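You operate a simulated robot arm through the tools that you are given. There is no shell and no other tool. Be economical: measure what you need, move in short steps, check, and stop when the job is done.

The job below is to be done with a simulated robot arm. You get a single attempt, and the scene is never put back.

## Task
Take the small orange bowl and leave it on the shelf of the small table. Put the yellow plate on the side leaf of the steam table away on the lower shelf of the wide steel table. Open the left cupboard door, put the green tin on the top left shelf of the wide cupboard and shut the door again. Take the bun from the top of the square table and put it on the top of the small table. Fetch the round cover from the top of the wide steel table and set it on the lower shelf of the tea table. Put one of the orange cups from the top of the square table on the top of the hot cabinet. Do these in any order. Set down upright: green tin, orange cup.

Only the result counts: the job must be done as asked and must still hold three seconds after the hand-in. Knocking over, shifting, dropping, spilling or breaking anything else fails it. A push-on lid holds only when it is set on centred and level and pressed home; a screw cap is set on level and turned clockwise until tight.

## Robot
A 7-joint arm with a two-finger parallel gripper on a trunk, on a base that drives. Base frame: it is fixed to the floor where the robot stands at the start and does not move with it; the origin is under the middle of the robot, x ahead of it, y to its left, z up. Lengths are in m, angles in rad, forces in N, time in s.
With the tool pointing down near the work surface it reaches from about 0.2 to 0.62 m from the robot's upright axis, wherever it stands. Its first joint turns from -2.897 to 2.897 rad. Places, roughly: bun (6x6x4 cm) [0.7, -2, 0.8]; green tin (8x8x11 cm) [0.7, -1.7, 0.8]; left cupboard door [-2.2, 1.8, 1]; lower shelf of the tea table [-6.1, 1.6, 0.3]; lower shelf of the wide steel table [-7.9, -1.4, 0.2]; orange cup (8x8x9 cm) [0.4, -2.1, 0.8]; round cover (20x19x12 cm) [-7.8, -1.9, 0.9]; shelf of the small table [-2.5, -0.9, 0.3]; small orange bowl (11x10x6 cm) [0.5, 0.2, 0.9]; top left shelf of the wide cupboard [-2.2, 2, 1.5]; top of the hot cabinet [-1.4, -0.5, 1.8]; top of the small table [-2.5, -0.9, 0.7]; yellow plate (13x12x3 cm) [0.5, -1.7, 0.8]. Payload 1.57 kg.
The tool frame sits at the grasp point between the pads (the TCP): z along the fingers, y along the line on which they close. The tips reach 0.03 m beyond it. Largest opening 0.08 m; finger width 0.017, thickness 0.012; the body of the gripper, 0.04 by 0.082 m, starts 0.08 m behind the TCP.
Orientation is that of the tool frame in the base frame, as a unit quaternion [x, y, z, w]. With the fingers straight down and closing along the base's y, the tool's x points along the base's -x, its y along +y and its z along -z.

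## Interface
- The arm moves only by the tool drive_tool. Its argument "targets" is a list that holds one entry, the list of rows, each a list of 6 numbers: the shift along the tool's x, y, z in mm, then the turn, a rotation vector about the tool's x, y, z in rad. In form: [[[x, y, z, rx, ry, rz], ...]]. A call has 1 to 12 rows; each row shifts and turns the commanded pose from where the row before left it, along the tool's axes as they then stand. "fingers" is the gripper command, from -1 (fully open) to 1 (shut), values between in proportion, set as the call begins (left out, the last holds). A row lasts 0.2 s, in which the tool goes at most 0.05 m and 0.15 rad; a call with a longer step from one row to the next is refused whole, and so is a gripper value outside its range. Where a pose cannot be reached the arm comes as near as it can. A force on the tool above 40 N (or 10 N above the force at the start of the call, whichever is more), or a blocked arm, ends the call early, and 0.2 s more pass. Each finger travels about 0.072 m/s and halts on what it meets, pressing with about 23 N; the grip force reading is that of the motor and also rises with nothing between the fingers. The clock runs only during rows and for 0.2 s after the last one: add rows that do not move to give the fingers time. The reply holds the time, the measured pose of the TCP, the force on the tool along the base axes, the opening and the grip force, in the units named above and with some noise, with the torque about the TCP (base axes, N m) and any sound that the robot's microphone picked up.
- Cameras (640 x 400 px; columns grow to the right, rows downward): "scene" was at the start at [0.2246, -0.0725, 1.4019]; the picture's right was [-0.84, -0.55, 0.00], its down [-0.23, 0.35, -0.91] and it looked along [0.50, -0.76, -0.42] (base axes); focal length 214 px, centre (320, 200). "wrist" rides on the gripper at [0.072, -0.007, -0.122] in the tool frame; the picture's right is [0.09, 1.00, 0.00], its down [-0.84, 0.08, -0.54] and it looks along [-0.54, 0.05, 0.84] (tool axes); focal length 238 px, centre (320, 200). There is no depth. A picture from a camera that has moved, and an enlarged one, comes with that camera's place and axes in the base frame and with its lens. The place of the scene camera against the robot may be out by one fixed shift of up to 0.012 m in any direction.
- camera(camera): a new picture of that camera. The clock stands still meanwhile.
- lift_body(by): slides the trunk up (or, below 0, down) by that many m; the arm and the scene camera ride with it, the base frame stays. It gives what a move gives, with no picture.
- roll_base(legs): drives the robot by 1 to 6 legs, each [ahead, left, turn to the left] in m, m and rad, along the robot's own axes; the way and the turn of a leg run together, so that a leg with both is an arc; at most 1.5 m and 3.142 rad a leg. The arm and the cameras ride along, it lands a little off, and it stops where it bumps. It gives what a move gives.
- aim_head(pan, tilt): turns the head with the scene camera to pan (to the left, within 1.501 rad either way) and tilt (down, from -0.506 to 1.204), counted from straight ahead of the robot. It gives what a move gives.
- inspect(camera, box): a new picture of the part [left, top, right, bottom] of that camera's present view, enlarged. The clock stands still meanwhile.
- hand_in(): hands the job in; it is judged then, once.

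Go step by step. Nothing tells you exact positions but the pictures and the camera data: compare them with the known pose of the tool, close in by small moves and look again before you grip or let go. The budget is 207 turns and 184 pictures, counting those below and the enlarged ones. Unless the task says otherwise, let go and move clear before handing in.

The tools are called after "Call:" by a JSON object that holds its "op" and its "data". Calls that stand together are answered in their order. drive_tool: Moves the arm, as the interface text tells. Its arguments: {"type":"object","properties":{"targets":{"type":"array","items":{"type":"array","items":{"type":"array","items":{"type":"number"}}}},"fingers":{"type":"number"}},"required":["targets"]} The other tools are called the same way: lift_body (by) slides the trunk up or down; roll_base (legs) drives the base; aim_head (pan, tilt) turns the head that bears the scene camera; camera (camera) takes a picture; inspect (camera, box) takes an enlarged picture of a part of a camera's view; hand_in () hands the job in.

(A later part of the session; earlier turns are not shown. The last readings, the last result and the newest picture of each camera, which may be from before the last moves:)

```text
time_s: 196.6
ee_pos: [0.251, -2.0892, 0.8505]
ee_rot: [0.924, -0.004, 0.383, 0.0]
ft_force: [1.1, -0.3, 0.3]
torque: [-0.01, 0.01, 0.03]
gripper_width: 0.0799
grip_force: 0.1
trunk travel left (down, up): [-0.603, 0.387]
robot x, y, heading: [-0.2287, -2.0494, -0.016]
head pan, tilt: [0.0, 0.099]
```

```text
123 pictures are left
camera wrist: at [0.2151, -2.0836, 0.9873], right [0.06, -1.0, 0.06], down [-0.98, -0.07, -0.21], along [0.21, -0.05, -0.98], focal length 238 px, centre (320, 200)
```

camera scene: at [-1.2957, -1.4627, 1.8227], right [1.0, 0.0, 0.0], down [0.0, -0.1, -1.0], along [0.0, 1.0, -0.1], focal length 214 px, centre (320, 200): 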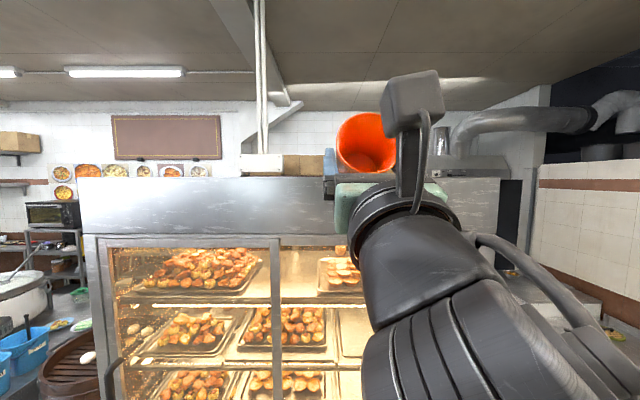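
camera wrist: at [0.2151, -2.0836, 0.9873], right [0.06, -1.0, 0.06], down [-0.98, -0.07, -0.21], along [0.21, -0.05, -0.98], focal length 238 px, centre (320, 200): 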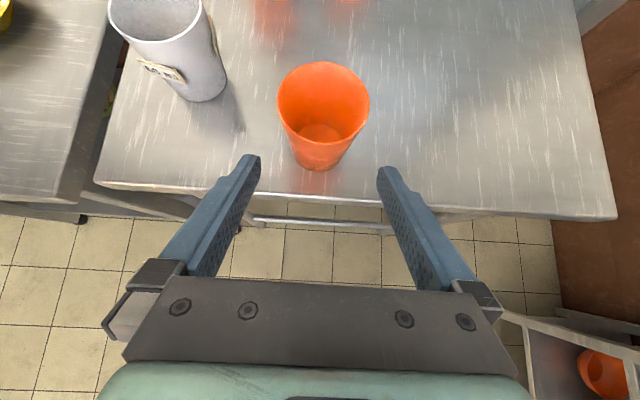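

The cup stands at (0.326, −2.09), 5 cm from the edge. I'll back off and pitch the tool from 45° down to 32° up.

Call:
{"op": "roll_base", "data": {"legs": [[-0.15, 0, 0.014]]}}

Call:
{"op": "drive_tool", "data": {"targets": [[[0, 0, 0, 0, 0.1494, 0], [0, 0, 0, 0, 0.1494, 0], [0, 0, 0, 0, 0.1494, 0], [0, 0, 0, 0, 0.1494, 0], [0, 0, 0, 0, 0.1494, 0], [0, 0, 0, 0, 0.1494, 0], [0, 0, 0, 0, 0.1494, 0], [0, 0, 0, 0, 0.1494, 0], [0, 0, 0, 0, 0.1494, 0], [0, 0, 0, 0, 0, 0]]]}}

Call:
{"op": "aim_head", "data": {"pan": 0, "tilt": 0.6}}

Call:
{"op": "camera", "data": {"camera": "scene"}}

Call:
{"op": "camera", "data": {"camera": "wrist"}}

```text
time_s: 198.0
ee_pos: [0.1038, -2.0819, 0.8508]
ee_rot: [0.924, 0.002, 0.383, -0.003]
ft_force: [0.8, 0.2, 0.7]
torque: [0.01, 0.03, 0.01]
gripper_width: 0.08
grip_force: 0.1
trunk travel left (down, up): [-0.603, 0.387]
robot x, y, heading: [-0.3789, -2.0477, 0.001]
head pan, tilt: [0.0, 0.099]
```

```text
time_s: 200.2
ee_pos: [0.1028, -2.0816, 0.8515]
ee_rot: [0.483, 0.001, 0.875, -0.004]
ft_force: [-0.1, -0.6, -0.4]
torque: [0.01, -0.01, 0.0]
gripper_width: 0.0801
grip_force: 0.0
trunk travel left (down, up): [-0.603, 0.387]
robot x, y, heading: [-0.3706, -2.0414, 0.001]
head pan, tilt: [0.0, 0.099]
```

```text
time_s: 201.1
ee_pos: [0.1038, -2.0824, 0.8495]
ee_rot: [0.484, 0.001, 0.875, -0.003]
ft_force: [-0.1, 1.0, -0.6]
torque: [0.04, -0.02, 0.02]
gripper_width: 0.0798
grip_force: 0.0
trunk travel left (down, up): [-0.603, 0.387]
robot x, y, heading: [-0.3729, -2.0468, 0.003]
head pan, tilt: [0.0, 0.6]
```

```text
122 pictures are left
camera scene: at [-0.1128, -2.0435, 1.3966], right [0.0, -1.0, 0.0], down [-0.56, 0.0, -0.83], along [0.83, 0.0, -0.56], focal length 214 px, centre (320, 200)
```

scene: 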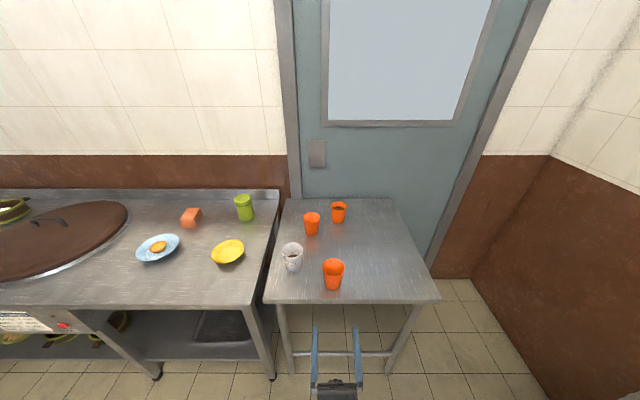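

```text
121 pictures are left
camera wrist: at [-0.0381, -2.0771, 0.8462], right [-0.04, -1.0, 0.08], down [-0.01, -0.08, -1.0], along [1.0, -0.04, -0.01], focal length 238 px, centre (320, 200)
```

wrist: 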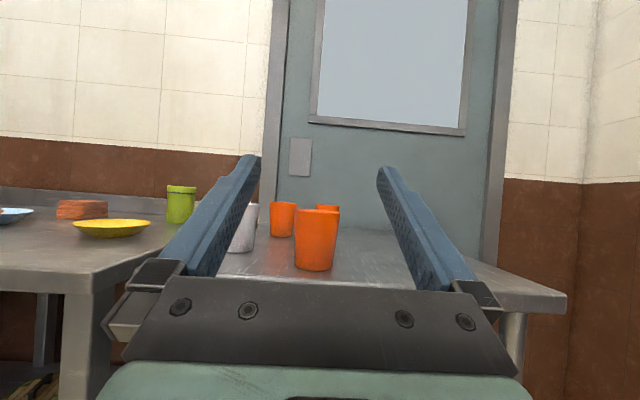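

The view is good. Lowering to grip height and driving 0.13 m ahead.

Call:
{"op": "drive_tool", "data": {"targets": [[[-25.5, 4, -16, 0, 0, 0], [-25.5, 4, -16, 0, 0, 0], [0, 0, 0, 0, 0, 0]]]}}

Call:
{"op": "roll_base", "data": {"legs": [[0.13, 0, -0.003]]}}

Call:
{"op": "camera", "data": {"camera": "wrist"}}

Call:
{"op": "inspect", "data": {"camera": "scene", "box": [240, 230, 400, 330]}}

```text
time_s: 201.9
ee_pos: [0.1044, -2.0918, 0.7927]
ee_rot: [0.486, -0.001, 0.874, -0.002]
ft_force: [0.6, 0.2, 0.9]
torque: [-0.03, 0.02, -0.01]
gripper_width: 0.0797
grip_force: 0.0
trunk travel left (down, up): [-0.603, 0.387]
robot x, y, heading: [-0.3722, -2.0496, -0.002]
head pan, tilt: [0.0, 0.6]
```

```text
time_s: 203.2
ee_pos: [0.2359, -2.0941, 0.7925]
ee_rot: [0.486, -0.002, 0.874, -0.002]
ft_force: [0.2, 1.2, -1.0]
torque: [0.05, -0.01, 0.0]
gripper_width: 0.0801
grip_force: 0.1
trunk travel left (down, up): [-0.603, 0.387]
robot x, y, heading: [-0.243, -2.051, 0.004]
head pan, tilt: [0.0, 0.6]
```

```text
120 pictures are left
camera wrist: at [0.0942, -2.0869, 0.7891], right [-0.05, -1.0, 0.07], down [-0.02, -0.07, -1.0], along [1.0, -0.05, -0.02], focal length 238 px, centre (320, 200)
```

wrist: 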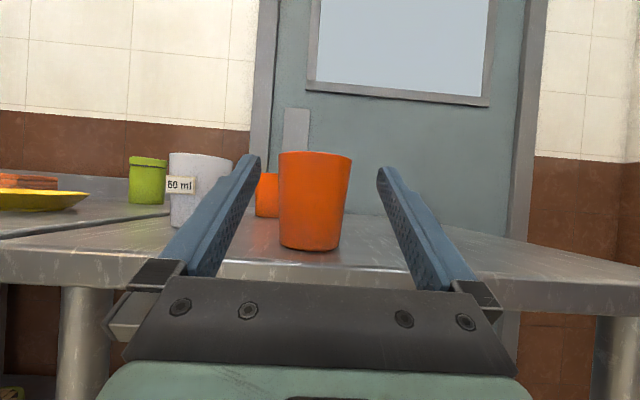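

```text
4.00 times, centred on (320, 280) of scene
camera zoom: at [0.0188, -2.0443, 1.3963], right [0.0, -1.0, 0.0], down [-0.57, 0.0, -0.82], along [0.82, 0.0, -0.57], focal length 858 px, centre (320, -120)
```

zoom: 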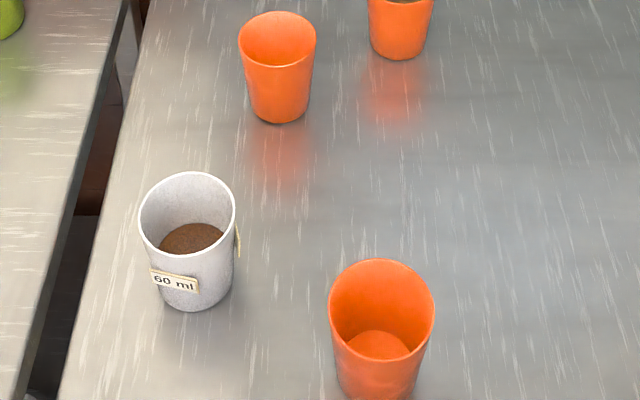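

Cup is aligned between the fingers. Advancing 9 cm level and gripping.

Call:
{"op": "drive_tool", "data": {"targets": [[[-16, -1, 25.5, 0, 0, 0], [-16, -1, 25.5, 0, 0, 0], [-15.5, 0, 25, 0, 0, 0], [0, 0, 0, 0, 0, 0]]]}}

Call:
{"op": "camera", "data": {"camera": "wrist"}}

Call:
{"op": "inspect", "data": {"camera": "scene", "box": [240, 230, 400, 330]}}

```text
time_s: 204.2
ee_pos: [0.2676, -2.0839, 0.804]
ee_rot: [0.486, -0.001, 0.874, -0.002]
ft_force: [0.4, -0.2, 0.8]
torque: [0.01, 0.0, 0.0]
gripper_width: 0.0798
grip_force: 0.2
out of reach, approached as far as the arm can: row 1, 2, 3
trunk travel left (down, up): [-0.603, 0.387]
robot x, y, heading: [-0.2428, -2.0477, -0.001]
head pan, tilt: [0.0, 0.6]
```

```text
118 pictures are left
camera wrist: at [0.1267, -2.0775, 0.8014], right [-0.05, -1.0, 0.07], down [-0.02, -0.07, -1.0], along [1.0, -0.05, -0.02], focal length 238 px, centre (320, 200)
```

wrist: 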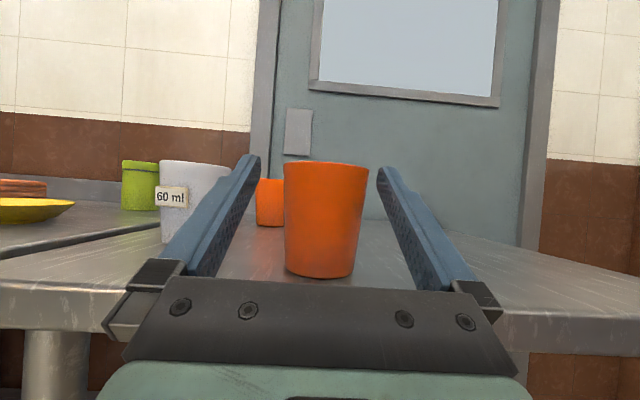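

```text
4.00 times, centred on (320, 280) of scene
camera zoom: at [0.018, -2.0441, 1.3965], right [0.0, -1.0, 0.0], down [-0.57, 0.0, -0.82], along [0.82, 0.0, -0.57], focal length 858 px, centre (320, -120)
```

zoom: 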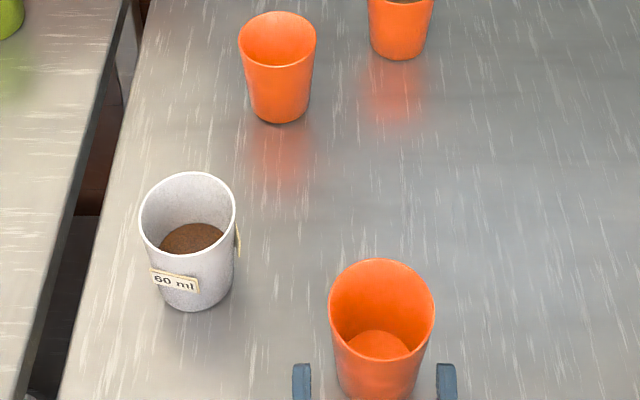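

Arm geometry limits the reach at this trunk height. I'll back off, raise the arm and lower the trunk by 0.4 m to get a better configuration.

Call:
{"op": "roll_base", "data": {"legs": [[-0.1, 0, 0]]}}

Call:
{"op": "drive_tool", "data": {"targets": [[[38, 0, 24, 0, 0, 0], [38, 0, 24, 0, 0, 0], [38, 0, 24, 0, 0, 0], [38, 0, 24, 0, 0, 0], [38, 0, 24, 0, 0, 0], [38, 0, 24, 0, 0, 0], [38, 0, 24, 0, 0, 0], [38, 0, 24, 0, 0, 0], [0, 0, 0, 0, 0, 0]]]}}

Call:
{"op": "lift_body", "data": {"by": -0.36}}

Call:
{"op": "camera", "data": {"camera": "wrist"}}

```text
time_s: 205.3
ee_pos: [0.1681, -2.0841, 0.8048]
ee_rot: [0.486, -0.001, 0.874, -0.002]
ft_force: [0.1, -0.5, -1.1]
torque: [-0.02, 0.01, 0.0]
gripper_width: 0.0801
grip_force: 0.0
trunk travel left (down, up): [-0.603, 0.387]
robot x, y, heading: [-0.3429, -2.0472, -0.001]
head pan, tilt: [0.0, 0.6]
```

```text
time_s: 207.3
ee_pos: [0.1714, -2.0869, 1.1651]
ee_rot: [0.485, -0.002, 0.875, -0.002]
ft_force: [-0.2, 0.2, -1.0]
torque: [-0.01, 0.02, 0.04]
gripper_width: 0.0798
grip_force: 0.1
trunk travel left (down, up): [-0.603, 0.387]
robot x, y, heading: [-0.3468, -2.049, -0.002]
head pan, tilt: [0.0, 0.6]
```

```text
time_s: 210.8
ee_pos: [0.1713, -2.0847, 0.8038]
ee_rot: [0.486, -0.001, 0.874, -0.002]
ft_force: [-0.7, -0.4, -0.1]
torque: [0.01, -0.03, 0.02]
gripper_width: 0.0799
grip_force: 0.1
trunk travel left (down, up): [-0.243, 0.747]
robot x, y, heading: [-0.3467, -2.0513, -0.004]
head pan, tilt: [0.0, 0.6]
```

```text
116 pictures are left
camera wrist: at [0.03, -2.0796, 0.8008], right [-0.05, -1.0, 0.07], down [-0.02, -0.07, -1.0], along [1.0, -0.05, -0.02], focal length 238 px, centre (320, 200)
```

wrist: 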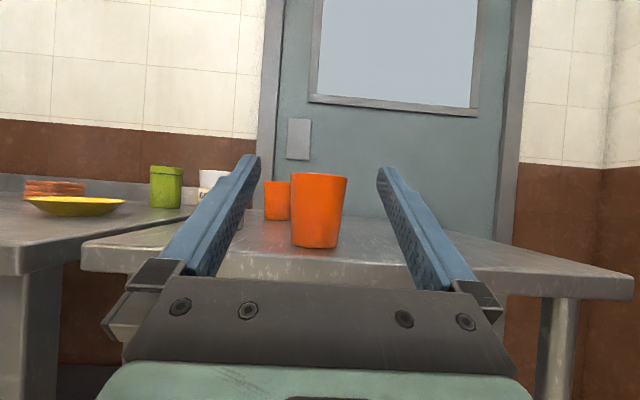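

Now drive ahead 0.09 and adjust height to 0.79.

Call:
{"op": "roll_base", "data": {"legs": [[0.09, -0.005, 0.004]]}}

Call:
{"op": "drive_tool", "data": {"targets": [[[-12, 2, -7.5, 0, 0, 0], [-11, 0, 17, 0, 0, 0], [0, 0, 0, 0, 0, 0]]]}}

Call:
{"op": "camera", "data": {"camera": "wrist"}}

```text
time_s: 211.9
ee_pos: [0.2597, -2.0891, 0.8048]
ee_rot: [0.486, -0.001, 0.874, -0.003]
ft_force: [-0.9, -0.3, 0.8]
torque: [-0.02, 0.02, 0.0]
gripper_width: 0.0801
grip_force: 0.1
trunk travel left (down, up): [-0.243, 0.747]
robot x, y, heading: [-0.2553, -2.0532, 0.003]
head pan, tilt: [0.0, 0.6]
```

```text
time_s: 212.7
ee_pos: [0.281, -2.09, 0.7901]
ee_rot: [0.487, 0.0, 0.873, -0.004]
ft_force: [-0.8, -0.1, -1.0]
torque: [0.01, 0.0, -0.01]
gripper_width: 0.08
grip_force: 0.0
trunk travel left (down, up): [-0.243, 0.747]
robot x, y, heading: [-0.2525, -2.0534, 0.004]
head pan, tilt: [0.0, 0.6]
```

```text
115 pictures are left
camera wrist: at [0.1387, -2.0849, 0.7866], right [-0.04, -1.0, 0.07], down [-0.02, -0.07, -1.0], along [1.0, -0.04, -0.02], focal length 238 px, centre (320, 200)
```

wrist: 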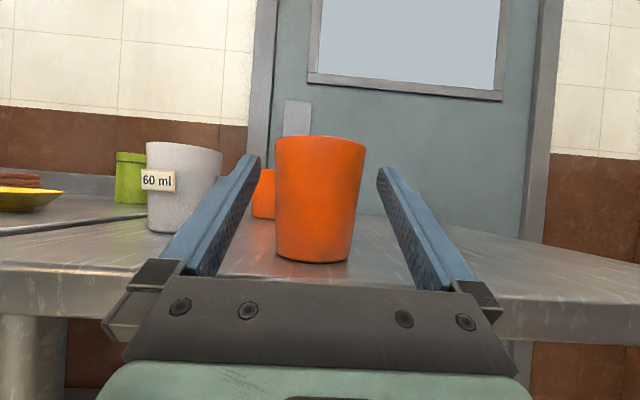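

Call:
{"op": "drive_tool", "data": {"targets": [[[-8, 0, 12.7, 0, 0, 0], [-8, 0, 12.7, 0, 0, 0], [-8, 0, 12.7, 0, 0, 0], [0, 0, 0, 0, 0, 0]]]}}

Call:
{"op": "camera", "data": {"camera": "wrist"}}

```text
time_s: 213.5
ee_pos: [0.3161, -2.0906, 0.7896]
ee_rot: [0.485, -0.001, 0.875, -0.002]
ft_force: [-11.6, -0.1, -1.9]
torque: [-0.04, 0.84, -0.21]
gripper_width: 0.0801
grip_force: 0.0
trunk travel left (down, up): [-0.243, 0.747]
robot x, y, heading: [-0.2541, -2.0516, -0.002]
head pan, tilt: [0.0, 0.6]
stopped in row 3: the force on the tool passed its limit at 176 N (the readings are from after the stop); the commanded pose is now the measured one
```

```text
114 pictures are left
camera wrist: at [0.1748, -2.0847, 0.786], right [-0.05, -1.0, 0.07], down [-0.02, -0.07, -1.0], along [1.0, -0.05, -0.01], focal length 238 px, centre (320, 200)
```

wrist: 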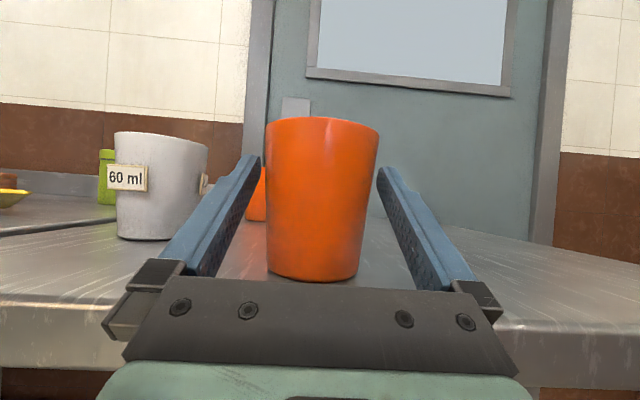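

The hand body touched the table edge; the cup wasn't moved. Backing off 5 mm and gripping there — the cup's axis lies between TCP and tips.

Call:
{"op": "drive_tool", "data": {"targets": [[[5, 0, -3, 0, 0, 0], [0, 0, 0, 0, 0, 0]]]}}

Call:
{"op": "drive_tool", "data": {"targets": [[[0, 0, 0, 0, 0, 0], [0, 0, 0, 0, 0, 0], [0, 0, 0, 0, 0, 0], [0, 0, 0, 0, 0, 0]]], "fingers": 1}}

Call:
{"op": "camera", "data": {"camera": "wrist"}}

```text
time_s: 214.1
ee_pos: [0.3112, -2.091, 0.7903]
ee_rot: [0.484, -0.001, 0.875, -0.002]
ft_force: [-0.1, -0.1, 0.9]
torque: [-0.05, 0.03, 0.02]
gripper_width: 0.08
grip_force: 0.0
trunk travel left (down, up): [-0.243, 0.747]
robot x, y, heading: [-0.2508, -2.0486, 0.004]
head pan, tilt: [0.0, 0.6]
```

```text
time_s: 215.1
ee_pos: [0.3117, -2.0906, 0.7927]
ee_rot: [0.486, -0.001, 0.874, -0.003]
ft_force: [0.1, -0.2, 0.0]
torque: [-0.03, -0.05, 0.05]
gripper_width: 0.071
grip_force: 23.1
trunk travel left (down, up): [-0.243, 0.747]
robot x, y, heading: [-0.2523, -2.0519, 0.002]
head pan, tilt: [0.0, 0.6]
```

```text
113 pictures are left
camera wrist: at [0.1707, -2.0846, 0.7883], right [-0.05, -1.0, 0.07], down [-0.02, -0.07, -1.0], along [1.0, -0.05, -0.01], focal length 238 px, centre (320, 200)
```

wrist: 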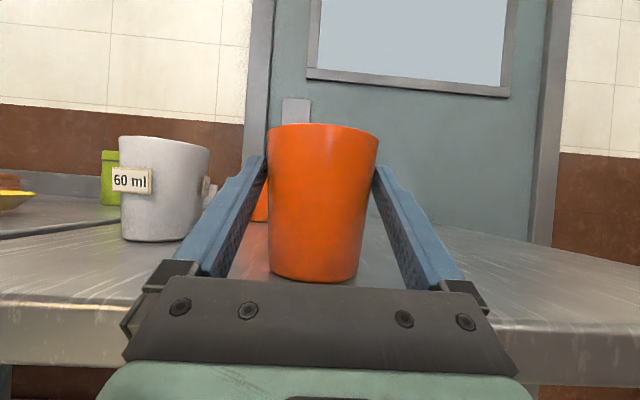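

Gripped at 0.071. Lifting with the trunk and checking.

Call:
{"op": "lift_body", "data": {"by": 0.1}}

Call:
{"op": "camera", "data": {"camera": "wrist"}}

Call:
{"op": "roll_base", "data": {"legs": [[-0.25, 0, 0], [-0.85, 0.35, 0], [0, 0, 1.57]]}}

Call:
{"op": "lift_body", "data": {"by": 0.4}}

Call:
{"op": "lift_body", "data": {"by": 0.24}}

Call:
{"op": "aim_head", "data": {"pan": 0, "tilt": 0.1}}

Call:
{"op": "camera", "data": {"camera": "scene"}}

Call:
{"op": "camera", "data": {"camera": "wrist"}}

```text
time_s: 216.4
ee_pos: [0.3128, -2.0898, 0.8917]
ee_rot: [0.485, -0.001, 0.874, -0.002]
ft_force: [-1.2, -0.4, -0.9]
torque: [0.03, 0.01, -0.02]
gripper_width: 0.0712
grip_force: 23.2
trunk travel left (down, up): [-0.343, 0.647]
robot x, y, heading: [-0.2562, -2.0548, 0.003]
head pan, tilt: [0.0, 0.6]
```

```text
112 pictures are left
camera wrist: at [0.1708, -2.0847, 0.8881], right [-0.05, -1.0, 0.07], down [-0.02, -0.07, -1.0], along [1.0, -0.05, -0.01], focal length 238 px, centre (320, 200)
```

wrist: 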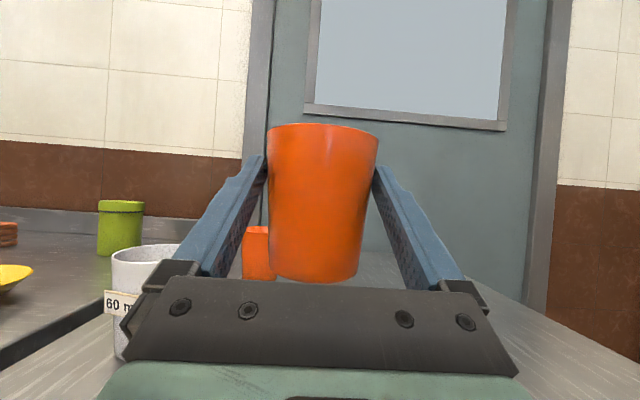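

```text
time_s: 226.5
ee_pos: [-1.3205, -1.1361, 0.8906]
ee_rot: [-0.344, -0.342, -0.617, 0.62]
ft_force: [0.3, -0.4, -1.1]
torque: [-0.02, 0.0, -0.01]
gripper_width: 0.0711
grip_force: 23.0
trunk travel left (down, up): [-0.343, 0.647]
robot x, y, heading: [-1.3573, -1.706, 1.569]
head pan, tilt: [0.0, 0.6]
```

```text
time_s: 230.3
ee_pos: [-1.3209, -1.1368, 1.2929]
ee_rot: [-0.344, -0.343, -0.616, 0.62]
ft_force: [0.5, 0.3, -0.5]
torque: [-0.03, -0.01, -0.01]
gripper_width: 0.0713
grip_force: 22.9
trunk travel left (down, up): [-0.743, 0.247]
robot x, y, heading: [-1.358, -1.7054, 1.573]
head pan, tilt: [0.0, 0.6]
```

```text
time_s: 232.8
ee_pos: [-1.3204, -1.1361, 1.5316]
ee_rot: [-0.345, -0.342, -0.617, 0.619]
ft_force: [0.2, 0.1, -0.6]
torque: [-0.03, 0.02, 0.01]
gripper_width: 0.0713
grip_force: 22.9
trunk travel left (down, up): [-0.983, 0.007]
robot x, y, heading: [-1.3586, -1.7038, 1.57]
head pan, tilt: [0.0, 0.6]
```

```text
time_s: 233.8
ee_pos: [-1.3221, -1.1364, 1.5321]
ee_rot: [-0.344, -0.343, -0.617, 0.62]
ft_force: [0.3, 0.1, -0.6]
torque: [-0.03, 0.0, 0.02]
gripper_width: 0.0711
grip_force: 23.0
trunk travel left (down, up): [-0.983, 0.007]
robot x, y, heading: [-1.3604, -1.7021, 1.573]
head pan, tilt: [0.0, 0.099]
```

```text
111 pictures are left
camera scene: at [-1.3546, -1.438, 1.8226], right [1.0, 0.0, 0.0], down [0.0, -0.1, -0.99], along [0.0, 0.99, -0.1], focal length 214 px, centre (320, 200)
```

scene: 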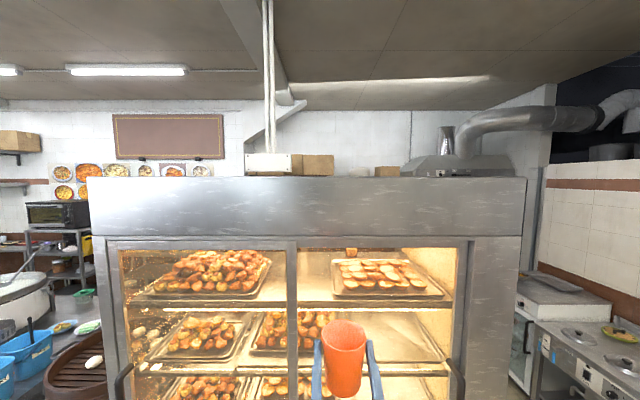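

```text
110 pictures are left
camera wrist: at [-1.3268, -1.2781, 1.5282], right [1.0, -0.05, 0.07], down [0.07, -0.02, -1.0], along [0.05, 1.0, -0.01], focal length 238 px, centre (320, 200)
```

wrist: 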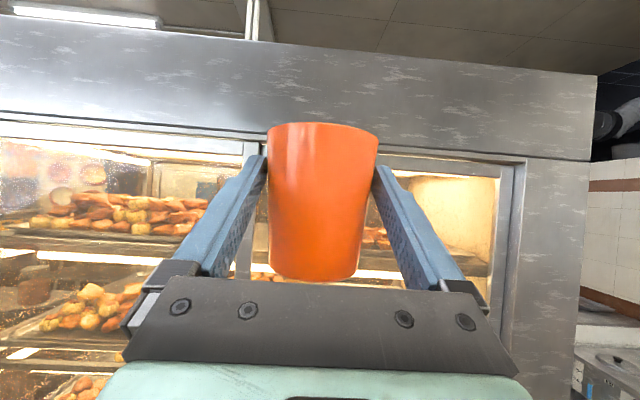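

Raising the arm to bring the cup above the cabinet's top.

Call:
{"op": "drive_tool", "data": {"targets": [[[38, 0, 22, 0, 0, 0], [38, 0, 22, 0, 0, 0], [38, 0, 22, 0, 0, 0], [38, 0, 22, 0, 0, 0], [38, 0, 22, 0, 0, 0], [38, 0, 22, 0, 0, 0], [38, 0, 22, 0, 0, 0], [38, 0, 22, 0, 0, 0], [0, 0, 0, 0, 0, 0]]]}}

Call:
{"op": "camera", "data": {"camera": "wrist"}}

Call:
{"op": "camera", "data": {"camera": "scene"}}

```text
time_s: 235.8
ee_pos: [-1.3175, -1.1486, 1.8841]
ee_rot: [-0.344, -0.342, -0.616, 0.621]
ft_force: [0.6, -0.8, 0.0]
torque: [0.01, 0.0, 0.0]
gripper_width: 0.071
grip_force: 22.6
trunk travel left (down, up): [-0.983, 0.007]
robot x, y, heading: [-1.3629, -1.7098, 1.575]
head pan, tilt: [0.0, 0.099]
```

```text
109 pictures are left
camera wrist: at [-1.3244, -1.2901, 1.8805], right [1.0, -0.04, 0.07], down [0.07, -0.02, -1.0], along [0.05, 1.0, -0.01], focal length 238 px, centre (320, 200)
```

wrist: 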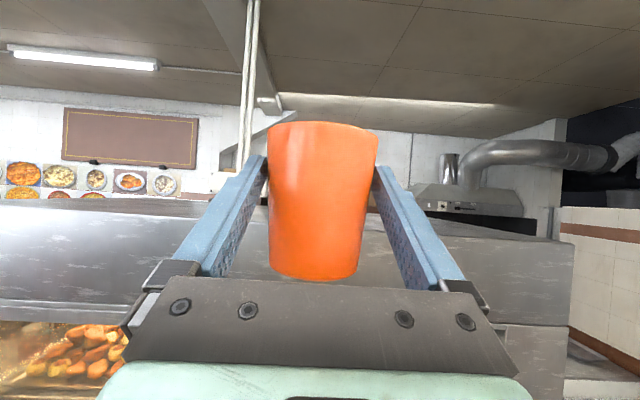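

```text
108 pictures are left
camera scene: at [-1.3544, -1.4382, 1.8227], right [1.0, 0.0, 0.0], down [0.0, -0.1, -1.0], along [0.0, 1.0, -0.1], focal length 214 px, centre (320, 200)
```

scene: 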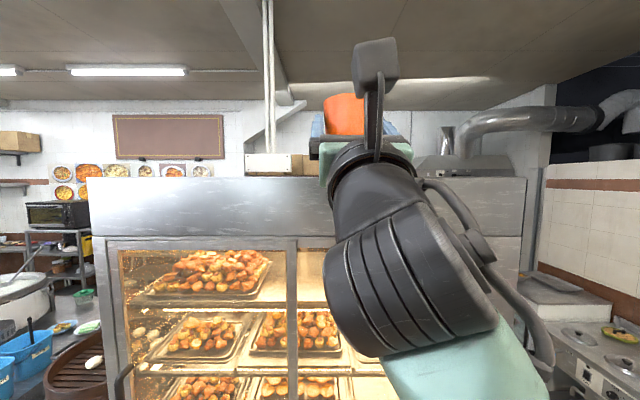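

The cup's bottom is about level with the top. Raising 5 cm more.

Call:
{"op": "drive_tool", "data": {"targets": [[[21, 0, 13, 0, 0, 0], [21, 0, 13, 0, 0, 0], [0, 0, 0, 0, 0, 0]]]}}

Call:
{"op": "roll_base", "data": {"legs": [[0.2, 0, 0]]}}

Call:
{"op": "camera", "data": {"camera": "wrist"}}

Call:
{"op": "camera", "data": {"camera": "scene"}}

```text
time_s: 236.6
ee_pos: [-1.3191, -1.1485, 1.8912]
ee_rot: [-0.344, -0.341, -0.617, 0.62]
ft_force: [0.0, -0.4, -0.5]
torque: [0.0, 0.04, 0.0]
gripper_width: 0.0711
grip_force: 22.9
out of reach, approached as far as the arm can: row 1, 2
trunk travel left (down, up): [-0.983, 0.007]
robot x, y, heading: [-1.3574, -1.7053, 1.576]
head pan, tilt: [0.0, 0.099]
```

```text
time_s: 238.2
ee_pos: [-1.3185, -0.9493, 1.8919]
ee_rot: [-0.344, -0.342, -0.617, 0.62]
ft_force: [-0.2, 0.2, -1.3]
torque: [0.0, 0.02, -0.01]
gripper_width: 0.0711
grip_force: 22.6
trunk travel left (down, up): [-0.983, 0.007]
robot x, y, heading: [-1.3558, -1.5058, 1.571]
head pan, tilt: [0.0, 0.099]
```

```text
107 pictures are left
camera wrist: at [-1.3245, -1.0911, 1.8882], right [1.0, -0.05, 0.07], down [0.07, -0.01, -1.0], along [0.05, 1.0, -0.01], focal length 238 px, centre (320, 200)
```

wrist: 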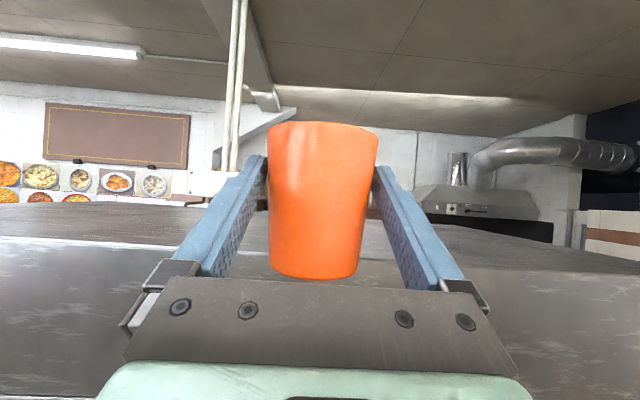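

```text
106 pictures are left
camera scene: at [-1.3547, -1.2388, 1.823], right [1.0, 0.0, 0.0], down [0.0, -0.1, -1.0], along [0.0, 1.0, -0.1], focal length 214 px, centre (320, 200)
```

scene: 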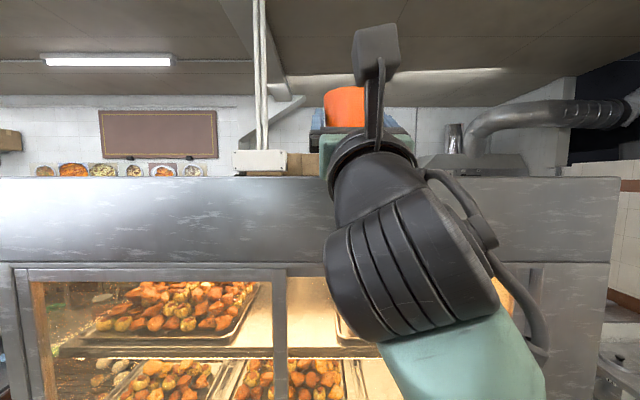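

The cup bottom clears by only ~1 cm. I'll shorten the reach to gain height, then measure the edge from closer.

Call:
{"op": "drive_tool", "data": {"targets": [[[18.6, 0, -29.6, 0, 0, 0], [18.6, 0, -29.6, 0, 0, 0], [25.4, 0, 16, 0, 0, 0], [0, 0, 0, 0, 0, 0]]]}}

Call:
{"op": "roll_base", "data": {"legs": [[0.14, 0, 0]]}}

Call:
{"op": "camera", "data": {"camera": "wrist"}}

Call:
{"op": "camera", "data": {"camera": "scene"}}

```text
time_s: 239.2
ee_pos: [-1.3174, -1.0139, 1.8881]
ee_rot: [-0.343, -0.341, -0.617, 0.62]
ft_force: [-1.0, -0.3, -0.2]
torque: [0.01, 0.03, -0.02]
gripper_width: 0.071
grip_force: 22.9
out of reach, approached as far as the arm can: row 2, 3
trunk travel left (down, up): [-0.983, 0.007]
robot x, y, heading: [-1.3572, -1.5022, 1.569]
head pan, tilt: [0.0, 0.099]
```

```text
time_s: 240.5
ee_pos: [-1.3182, -0.8788, 1.8881]
ee_rot: [-0.342, -0.341, -0.617, 0.621]
ft_force: [0.5, -1.1, -0.3]
torque: [-0.01, -0.02, 0.0]
gripper_width: 0.0708
grip_force: 22.9
trunk travel left (down, up): [-0.983, 0.007]
robot x, y, heading: [-1.3593, -1.3658, 1.572]
head pan, tilt: [0.0, 0.099]
```

```text
105 pictures are left
camera wrist: at [-1.3236, -1.0195, 1.8844], right [1.0, -0.05, 0.07], down [0.07, -0.01, -1.0], along [0.05, 1.0, -0.01], focal length 238 px, centre (320, 200)
```

wrist: 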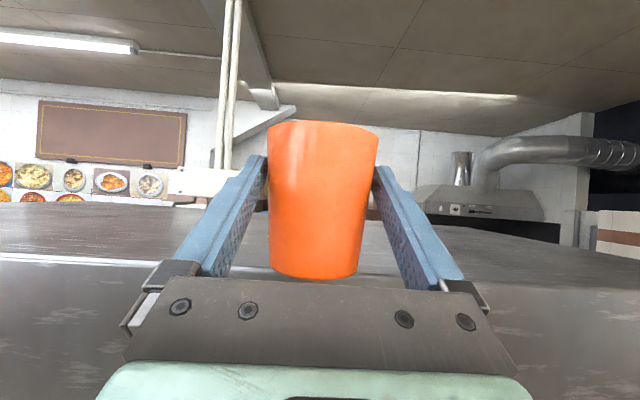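

```text
104 pictures are left
camera scene: at [-1.3549, -1.1018, 1.8232], right [1.0, 0.0, 0.0], down [0.0, -0.1, -1.0], along [0.0, 1.0, -0.1], focal length 214 px, centre (320, 200)
```

scene: 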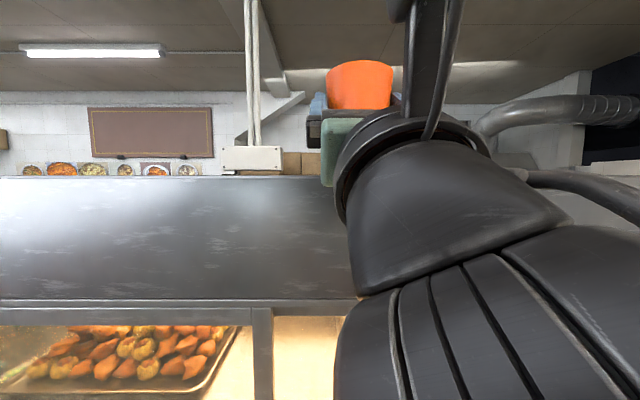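

Combining three wrist views: top edge at y≈−0.823, z≈1.822. I need the TCP at y≈−0.788. Driving forward in small steps.

Call:
{"op": "roll_base", "data": {"legs": [[0.05, 0, 0]]}}

Call:
{"op": "camera", "data": {"camera": "wrist"}}

```text
time_s: 241.4
ee_pos: [-1.3179, -0.8336, 1.8901]
ee_rot: [-0.341, -0.338, -0.619, 0.621]
ft_force: [0.1, 0.0, -0.6]
torque: [-0.04, 0.0, 0.01]
gripper_width: 0.0711
grip_force: 22.1
trunk travel left (down, up): [-0.983, 0.007]
robot x, y, heading: [-1.3587, -1.3161, 1.576]
head pan, tilt: [0.0, 0.099]
```

```text
103 pictures are left
camera wrist: at [-1.3237, -0.9748, 1.8853], right [1.0, -0.05, 0.07], down [0.07, -0.01, -1.0], along [0.05, 1.0, 0.0], focal length 238 px, centre (320, 200)
```

wrist: 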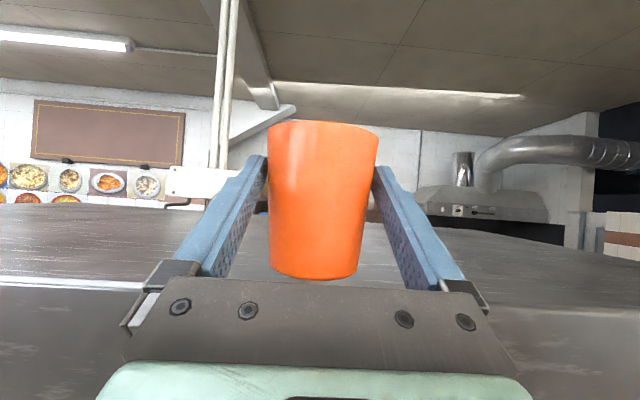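

The tool lagged slightly behind the base — maybe an arm link is touching the cabinet. Checking with the head.

Call:
{"op": "aim_head", "data": {"pan": -0.5, "tilt": 0.7}}

Call:
{"op": "camera", "data": {"camera": "scene"}}

```text
time_s: 242.4
ee_pos: [-1.3181, -0.8269, 1.8882]
ee_rot: [-0.343, -0.339, -0.619, 0.62]
ft_force: [-0.5, -0.2, -0.1]
torque: [-0.03, 0.0, -0.04]
gripper_width: 0.071
grip_force: 22.7
trunk travel left (down, up): [-0.983, 0.007]
robot x, y, heading: [-1.3612, -1.3183, 1.569]
head pan, tilt: [-0.499, 0.7]
```

```text
102 pictures are left
camera scene: at [-1.3144, -1.0687, 1.7682], right [0.88, -0.48, 0.0], down [-0.31, -0.56, -0.77], along [0.37, 0.67, -0.64], focal length 214 px, centre (320, 200)
```

scene: 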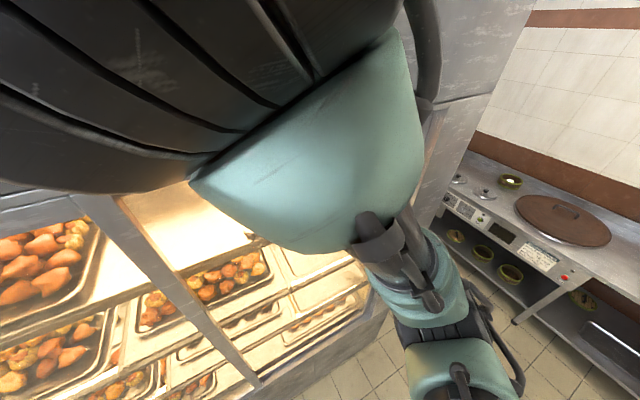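

It had just been settling; nothing touches. Moving the last 3.8 cm.

Call:
{"op": "roll_base", "data": {"legs": [[0.038, 0, 0]]}}

Call:
{"op": "drive_tool", "data": {"targets": [[[0, 0, 0, 0, 0, 0], [0, 0, 0, 0, 0, 0]]]}}

Call:
{"op": "camera", "data": {"camera": "wrist"}}

```text
time_s: 243.3
ee_pos: [-1.3175, -0.7959, 1.8912]
ee_rot: [-0.341, -0.339, -0.619, 0.622]
ft_force: [0.5, -0.7, -0.8]
torque: [-0.04, -0.01, -0.03]
gripper_width: 0.071
grip_force: 23.2
trunk travel left (down, up): [-0.983, 0.007]
robot x, y, heading: [-1.3568, -1.2804, 1.569]
head pan, tilt: [-0.499, 0.7]
```

```text
time_s: 243.9
ee_pos: [-1.3172, -0.7911, 1.8892]
ee_rot: [-0.341, -0.34, -0.618, 0.621]
ft_force: [0.1, 0.0, -0.6]
torque: [-0.02, 0.05, 0.01]
gripper_width: 0.0709
grip_force: 22.9
trunk travel left (down, up): [-0.983, 0.007]
robot x, y, heading: [-1.3601, -1.2756, 1.571]
head pan, tilt: [-0.499, 0.7]
```

```text
101 pictures are left
camera wrist: at [-1.3236, -0.9333, 1.8843], right [1.0, -0.05, 0.07], down [0.07, -0.01, -1.0], along [0.05, 1.0, -0.01], focal length 238 px, centre (320, 200)
```

wrist: 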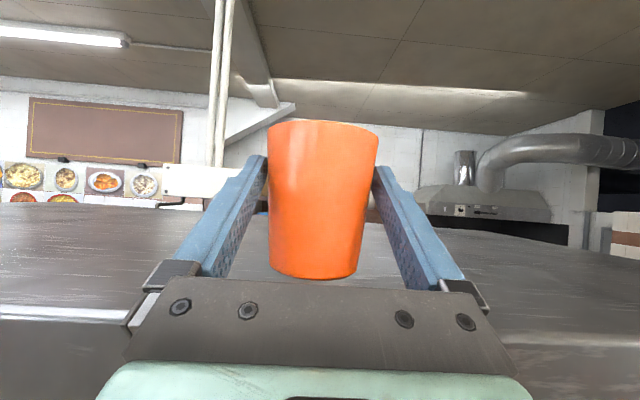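

Edge confirmed at y≈−0.817; cup axis is ~4 cm inside it. Nudging in 6 mm and lowering.

Call:
{"op": "drive_tool", "data": {"targets": [[[-8.3, 0, 1.9, 0, 0, 0], [-3.4, 0, -2.1, 0, 0, 0], [0, 0, 0, 0, 0, 0]]]}}

Call:
{"op": "drive_tool", "data": {"targets": [[[-2.5, 0, -1.6, 0, 0, 0], [-2.5, 0, -1.6, 0, 0, 0], [0, 0, 0, 0, 0, 0]]]}}

Call:
{"op": "camera", "data": {"camera": "wrist"}}

```text
time_s: 244.7
ee_pos: [-1.3178, -0.7814, 1.8784]
ee_rot: [-0.342, -0.34, -0.618, 0.621]
ft_force: [-0.2, 0.4, 0.3]
torque: [0.01, -0.03, 0.0]
gripper_width: 0.071
grip_force: 22.7
trunk travel left (down, up): [-0.983, 0.007]
robot x, y, heading: [-1.3597, -1.28, 1.57]
head pan, tilt: [-0.499, 0.7]
```

```text
time_s: 245.5
ee_pos: [-1.3171, -0.7829, 1.8714]
ee_rot: [-0.342, -0.34, -0.618, 0.621]
ft_force: [0.4, 0.5, -0.2]
torque: [-0.01, -0.01, 0.01]
gripper_width: 0.0711
grip_force: 22.7
trunk travel left (down, up): [-0.983, 0.007]
robot x, y, heading: [-1.362, -1.2795, 1.57]
head pan, tilt: [-0.499, 0.7]
```

```text
100 pictures are left
camera wrist: at [-1.3234, -0.9253, 1.8677], right [1.0, -0.05, 0.07], down [0.07, -0.01, -1.0], along [0.05, 1.0, -0.01], focal length 238 px, centre (320, 200)
```

wrist: 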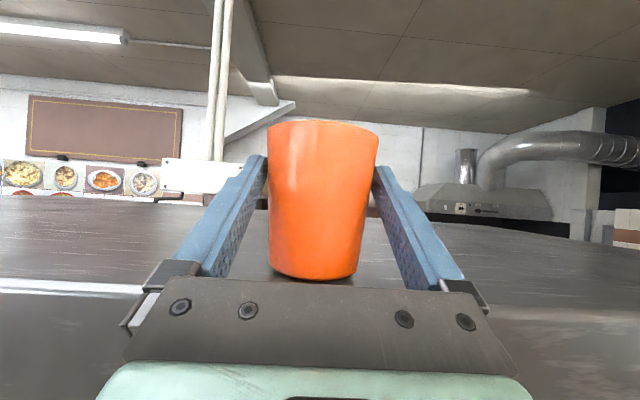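

Call:
{"op": "drive_tool", "data": {"targets": [[[-2, 0, -1.3, 0, 0, 0], [-2, 0, -1.3, 0, 0, 0], [0, 0, 0, 0, 0, 0]]]}}

Call:
{"op": "drive_tool", "data": {"targets": [[[-2, 0, -1.3, 0, 0, 0], [-1, 0, -0.6, 0, 0, 0], [0, 0, 0, 0, 0, 0]]]}}

```text
time_s: 246.3
ee_pos: [-1.3183, -0.7841, 1.8694]
ee_rot: [-0.341, -0.34, -0.619, 0.621]
ft_force: [0.2, 4.4, 14.6]
torque: [0.07, -0.03, 0.01]
gripper_width: 0.0708
grip_force: 22.9
trunk travel left (down, up): [-0.983, 0.007]
robot x, y, heading: [-1.3596, -1.2805, 1.569]
head pan, tilt: [-0.499, 0.7]
```

```text
time_s: 247.1
ee_pos: [-1.3164, -0.7851, 1.8649]
ee_rot: [-0.342, -0.339, -0.619, 0.62]
ft_force: [1.3, 1.8, 14.9]
torque: [0.14, -0.02, -0.01]
gripper_width: 0.0699
grip_force: 22.9
trunk travel left (down, up): [-0.983, 0.007]
robot x, y, heading: [-1.3597, -1.2792, 1.574]
head pan, tilt: [-0.499, 0.7]
```

Contact. Opening, then looking before withdrawing.

Call:
{"op": "drive_tool", "data": {"targets": [[[0, 0, 0, 0, 0, 0], [0, 0, 0, 0, 0, 0], [0, 0, 0, 0, 0, 0]]], "fingers": -1}}

Call:
{"op": "camera", "data": {"camera": "wrist"}}

```text
time_s: 247.9
ee_pos: [-1.3172, -0.7834, 1.8642]
ee_rot: [-0.342, -0.34, -0.618, 0.621]
ft_force: [0.5, -0.6, 0.3]
torque: [0.02, 0.01, 0.01]
gripper_width: 0.08
grip_force: 0.1
trunk travel left (down, up): [-0.983, 0.007]
robot x, y, heading: [-1.3589, -1.2747, 1.574]
head pan, tilt: [-0.499, 0.7]
```

```text
99 pictures are left
camera wrist: at [-1.3237, -0.9249, 1.8595], right [1.0, -0.05, 0.07], down [0.07, -0.01, -1.0], along [0.05, 1.0, -0.01], focal length 238 px, centre (320, 200)
```

wrist: 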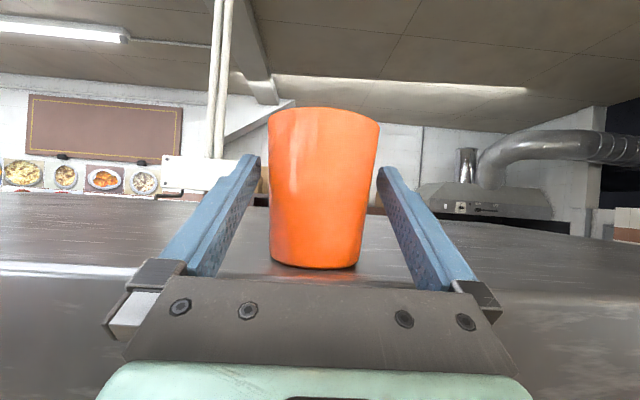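

The cup stands free between the fingers. Withdrawing straight back with the base.

Call:
{"op": "roll_base", "data": {"legs": [[-0.12, 0, 0]]}}

Call:
{"op": "camera", "data": {"camera": "wrist"}}

```text
time_s: 249.1
ee_pos: [-1.3162, -0.9016, 1.8631]
ee_rot: [-0.344, -0.34, -0.618, 0.619]
ft_force: [-0.1, 0.0, 0.4]
torque: [0.05, -0.01, 0.0]
gripper_width: 0.08
grip_force: 0.3
trunk travel left (down, up): [-0.983, 0.007]
robot x, y, heading: [-1.3559, -1.399, 1.569]
head pan, tilt: [-0.499, 0.7]
```

```text
98 pictures are left
camera wrist: at [-1.3234, -1.0433, 1.8591], right [1.0, -0.05, 0.07], down [0.07, -0.01, -1.0], along [0.05, 1.0, -0.01], focal length 238 px, centre (320, 200)
```

wrist: 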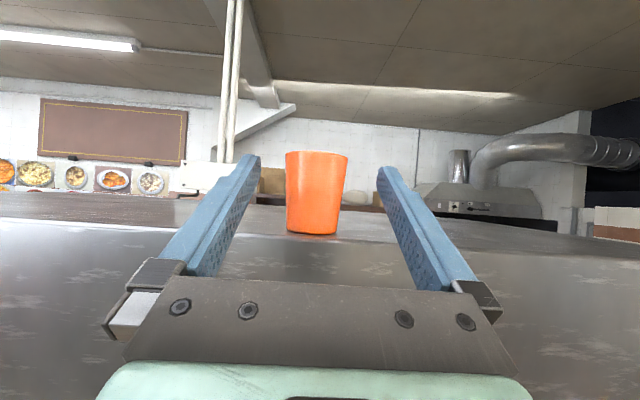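

The orange cup stands on the hot cabinet. Next the cupboard: back off, bring the tool level, lower the trunk, and drive round through the aisle toward the cupboard.

Call:
{"op": "roll_base", "data": {"legs": [[-0.22, 0, 0]]}}

Call:
{"op": "drive_tool", "data": {"targets": [[[-30, 0, 0, 0, -0.14, 0], [-30, 0, 0, 0, -0.14, 0], [-30, 0, 0, 0, -0.14, 0], [-30, 0, 0, 0, -0.14, 0], [-40, 0, 0, 0, 0, 0], [-40, 0, 0, 0, 0, 0], [-40, 0, 0, 0, 0, 0], [-40, 0, 0, 0, 0, 0], [0, 0, 0, 0, 0, 0]]]}}

Call:
{"op": "lift_body", "data": {"by": -0.38}}

Call:
{"op": "roll_base", "data": {"legs": [[0, 0, -1.57], [1.1, 0, 0], [0, 0, 1.57], [1.1, 0, 0], [1.0, 0, 0]]}}

Call:
{"op": "aim_head", "data": {"pan": 0.7, "tilt": 0.3}}

Call:
{"op": "camera", "data": {"camera": "scene"}}

```text
time_s: 250.8
ee_pos: [-1.3154, -1.1214, 1.8642]
ee_rot: [-0.344, -0.341, -0.618, 0.62]
ft_force: [0.6, -0.1, -0.6]
torque: [-0.01, 0.01, 0.01]
gripper_width: 0.0798
grip_force: 0.2
trunk travel left (down, up): [-0.983, 0.007]
robot x, y, heading: [-1.3594, -1.6186, 1.575]
head pan, tilt: [-0.499, 0.7]
```

```text
time_s: 252.8
ee_pos: [-1.3197, -1.0831, 1.5932]
ee_rot: [-0.499, -0.499, -0.499, 0.503]
ft_force: [-0.1, 0.3, 0.4]
torque: [-0.01, -0.03, 0.01]
gripper_width: 0.0797
grip_force: 0.0
trunk travel left (down, up): [-0.983, 0.007]
robot x, y, heading: [-1.3602, -1.6227, 1.567]
head pan, tilt: [-0.499, 0.7]
```

```text
time_s: 256.5
ee_pos: [-1.319, -1.0821, 1.214]
ee_rot: [-0.5, -0.499, -0.5, 0.502]
ft_force: [0.1, 0.4, 0.3]
torque: [0.01, -0.02, -0.01]
gripper_width: 0.0798
grip_force: 0.1
trunk travel left (down, up): [-0.603, 0.387]
robot x, y, heading: [-1.3565, -1.6198, 1.573]
head pan, tilt: [-0.499, 0.7]
```

```text
time_s: 279.8
ee_pos: [-0.2435, 1.0117, 1.2146]
ee_rot: [-0.495, -0.503, -0.494, 0.508]
ft_force: [-0.1, -0.7, 1.0]
torque: [0.01, -0.01, 0.0]
gripper_width: 0.0798
grip_force: 0.1
trunk travel left (down, up): [-0.603, 0.387]
robot x, y, heading: [-0.2735, 0.4737, 1.59]
head pan, tilt: [-0.499, 0.7]
```

```text
time_s: 281.2
ee_pos: [-0.2435, 1.0109, 1.2138]
ee_rot: [-0.495, -0.503, -0.495, 0.507]
ft_force: [-1.2, 0.2, 0.6]
torque: [0.02, 0.01, 0.0]
gripper_width: 0.0799
grip_force: 0.0
trunk travel left (down, up): [-0.603, 0.387]
robot x, y, heading: [-0.272, 0.471, 1.593]
head pan, tilt: [0.7, 0.3]
```

```text
97 pictures are left
camera scene: at [-0.3337, 0.7181, 1.424], right [0.75, 0.66, 0.0], down [0.19, -0.22, -0.96], along [-0.63, 0.72, -0.3], focal length 214 px, centre (320, 200)
```

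scene: 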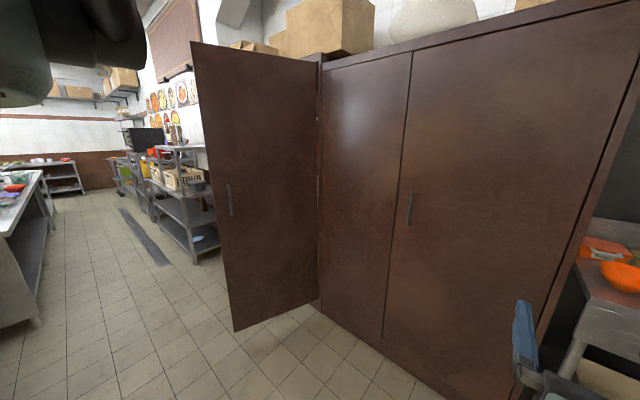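

Two right doors are shut and a door hinged at about x −1.44 stands open; the left door must lie beyond it. Sliding left past the open door's end.

Call:
{"op": "roll_base", "data": {"legs": [[-0.05, 0.9, -0.02], [0.0, 0.85, 0]]}}

Call:
{"op": "aim_head", "data": {"pan": 0, "tilt": 0.2}}

Call:
{"op": "camera", "data": {"camera": "scene"}}

```text
time_s: 290.0
ee_pos: [-1.9748, 0.9627, 1.2136]
ee_rot: [0.502, 0.496, 0.502, -0.5]
ft_force: [-0.6, -0.5, 0.3]
torque: [-0.04, -0.01, -0.01]
gripper_width: 0.0799
grip_force: 0.1
trunk travel left (down, up): [-0.603, 0.387]
robot x, y, heading: [-2.0205, 0.4234, 1.564]
head pan, tilt: [0.7, 0.3]
```

```text
time_s: 291.1
ee_pos: [-1.9746, 0.9619, 1.2138]
ee_rot: [0.502, 0.496, 0.502, -0.5]
ft_force: [0.2, 0.5, -0.3]
torque: [-0.02, 0.01, 0.02]
gripper_width: 0.0802
grip_force: 0.1
trunk travel left (down, up): [-0.603, 0.387]
robot x, y, heading: [-2.0192, 0.427, 1.56]
head pan, tilt: [0.0, 0.201]
```

```text
96 pictures are left
camera scene: at [-2.0128, 0.6928, 1.4333], right [1.0, -0.01, 0.0], down [0.0, -0.2, -0.98], along [0.01, 0.98, -0.2], focal length 214 px, centre (320, 200)
```

scene: 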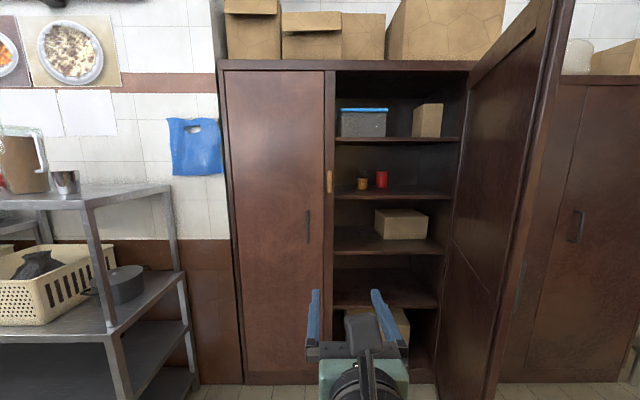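

The left door runs x −2.49…−1.98, with a vertical handle near (−2.065, 1.77, 1.08). Zooming on the handle.

Call:
{"op": "inspect", "data": {"camera": "scene", "box": [270, 160, 366, 260]}}

Call:
{"op": "camera", "data": {"camera": "wrist"}}

```text
4.00 times, centred on (318, 210) of scene
camera zoom: at [-2.0128, 0.6928, 1.4333], right [1.0, -0.01, 0.0], down [0.0, -0.2, -0.98], along [0.01, 0.98, -0.2], focal length 858 px, centre (328, 160)
```

zoom: 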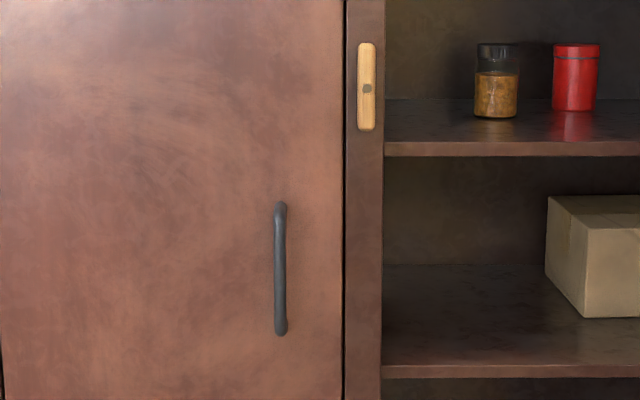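

```text
94 pictures are left
camera wrist: at [-1.9818, 0.8398, 1.285], right [1.0, -0.01, 0.09], down [0.07, -0.54, -0.84], along [0.05, 0.84, -0.54], focal length 238 px, centre (320, 200)
```

wrist: 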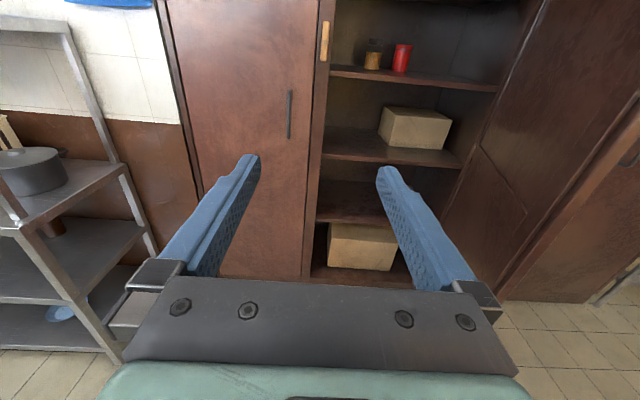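

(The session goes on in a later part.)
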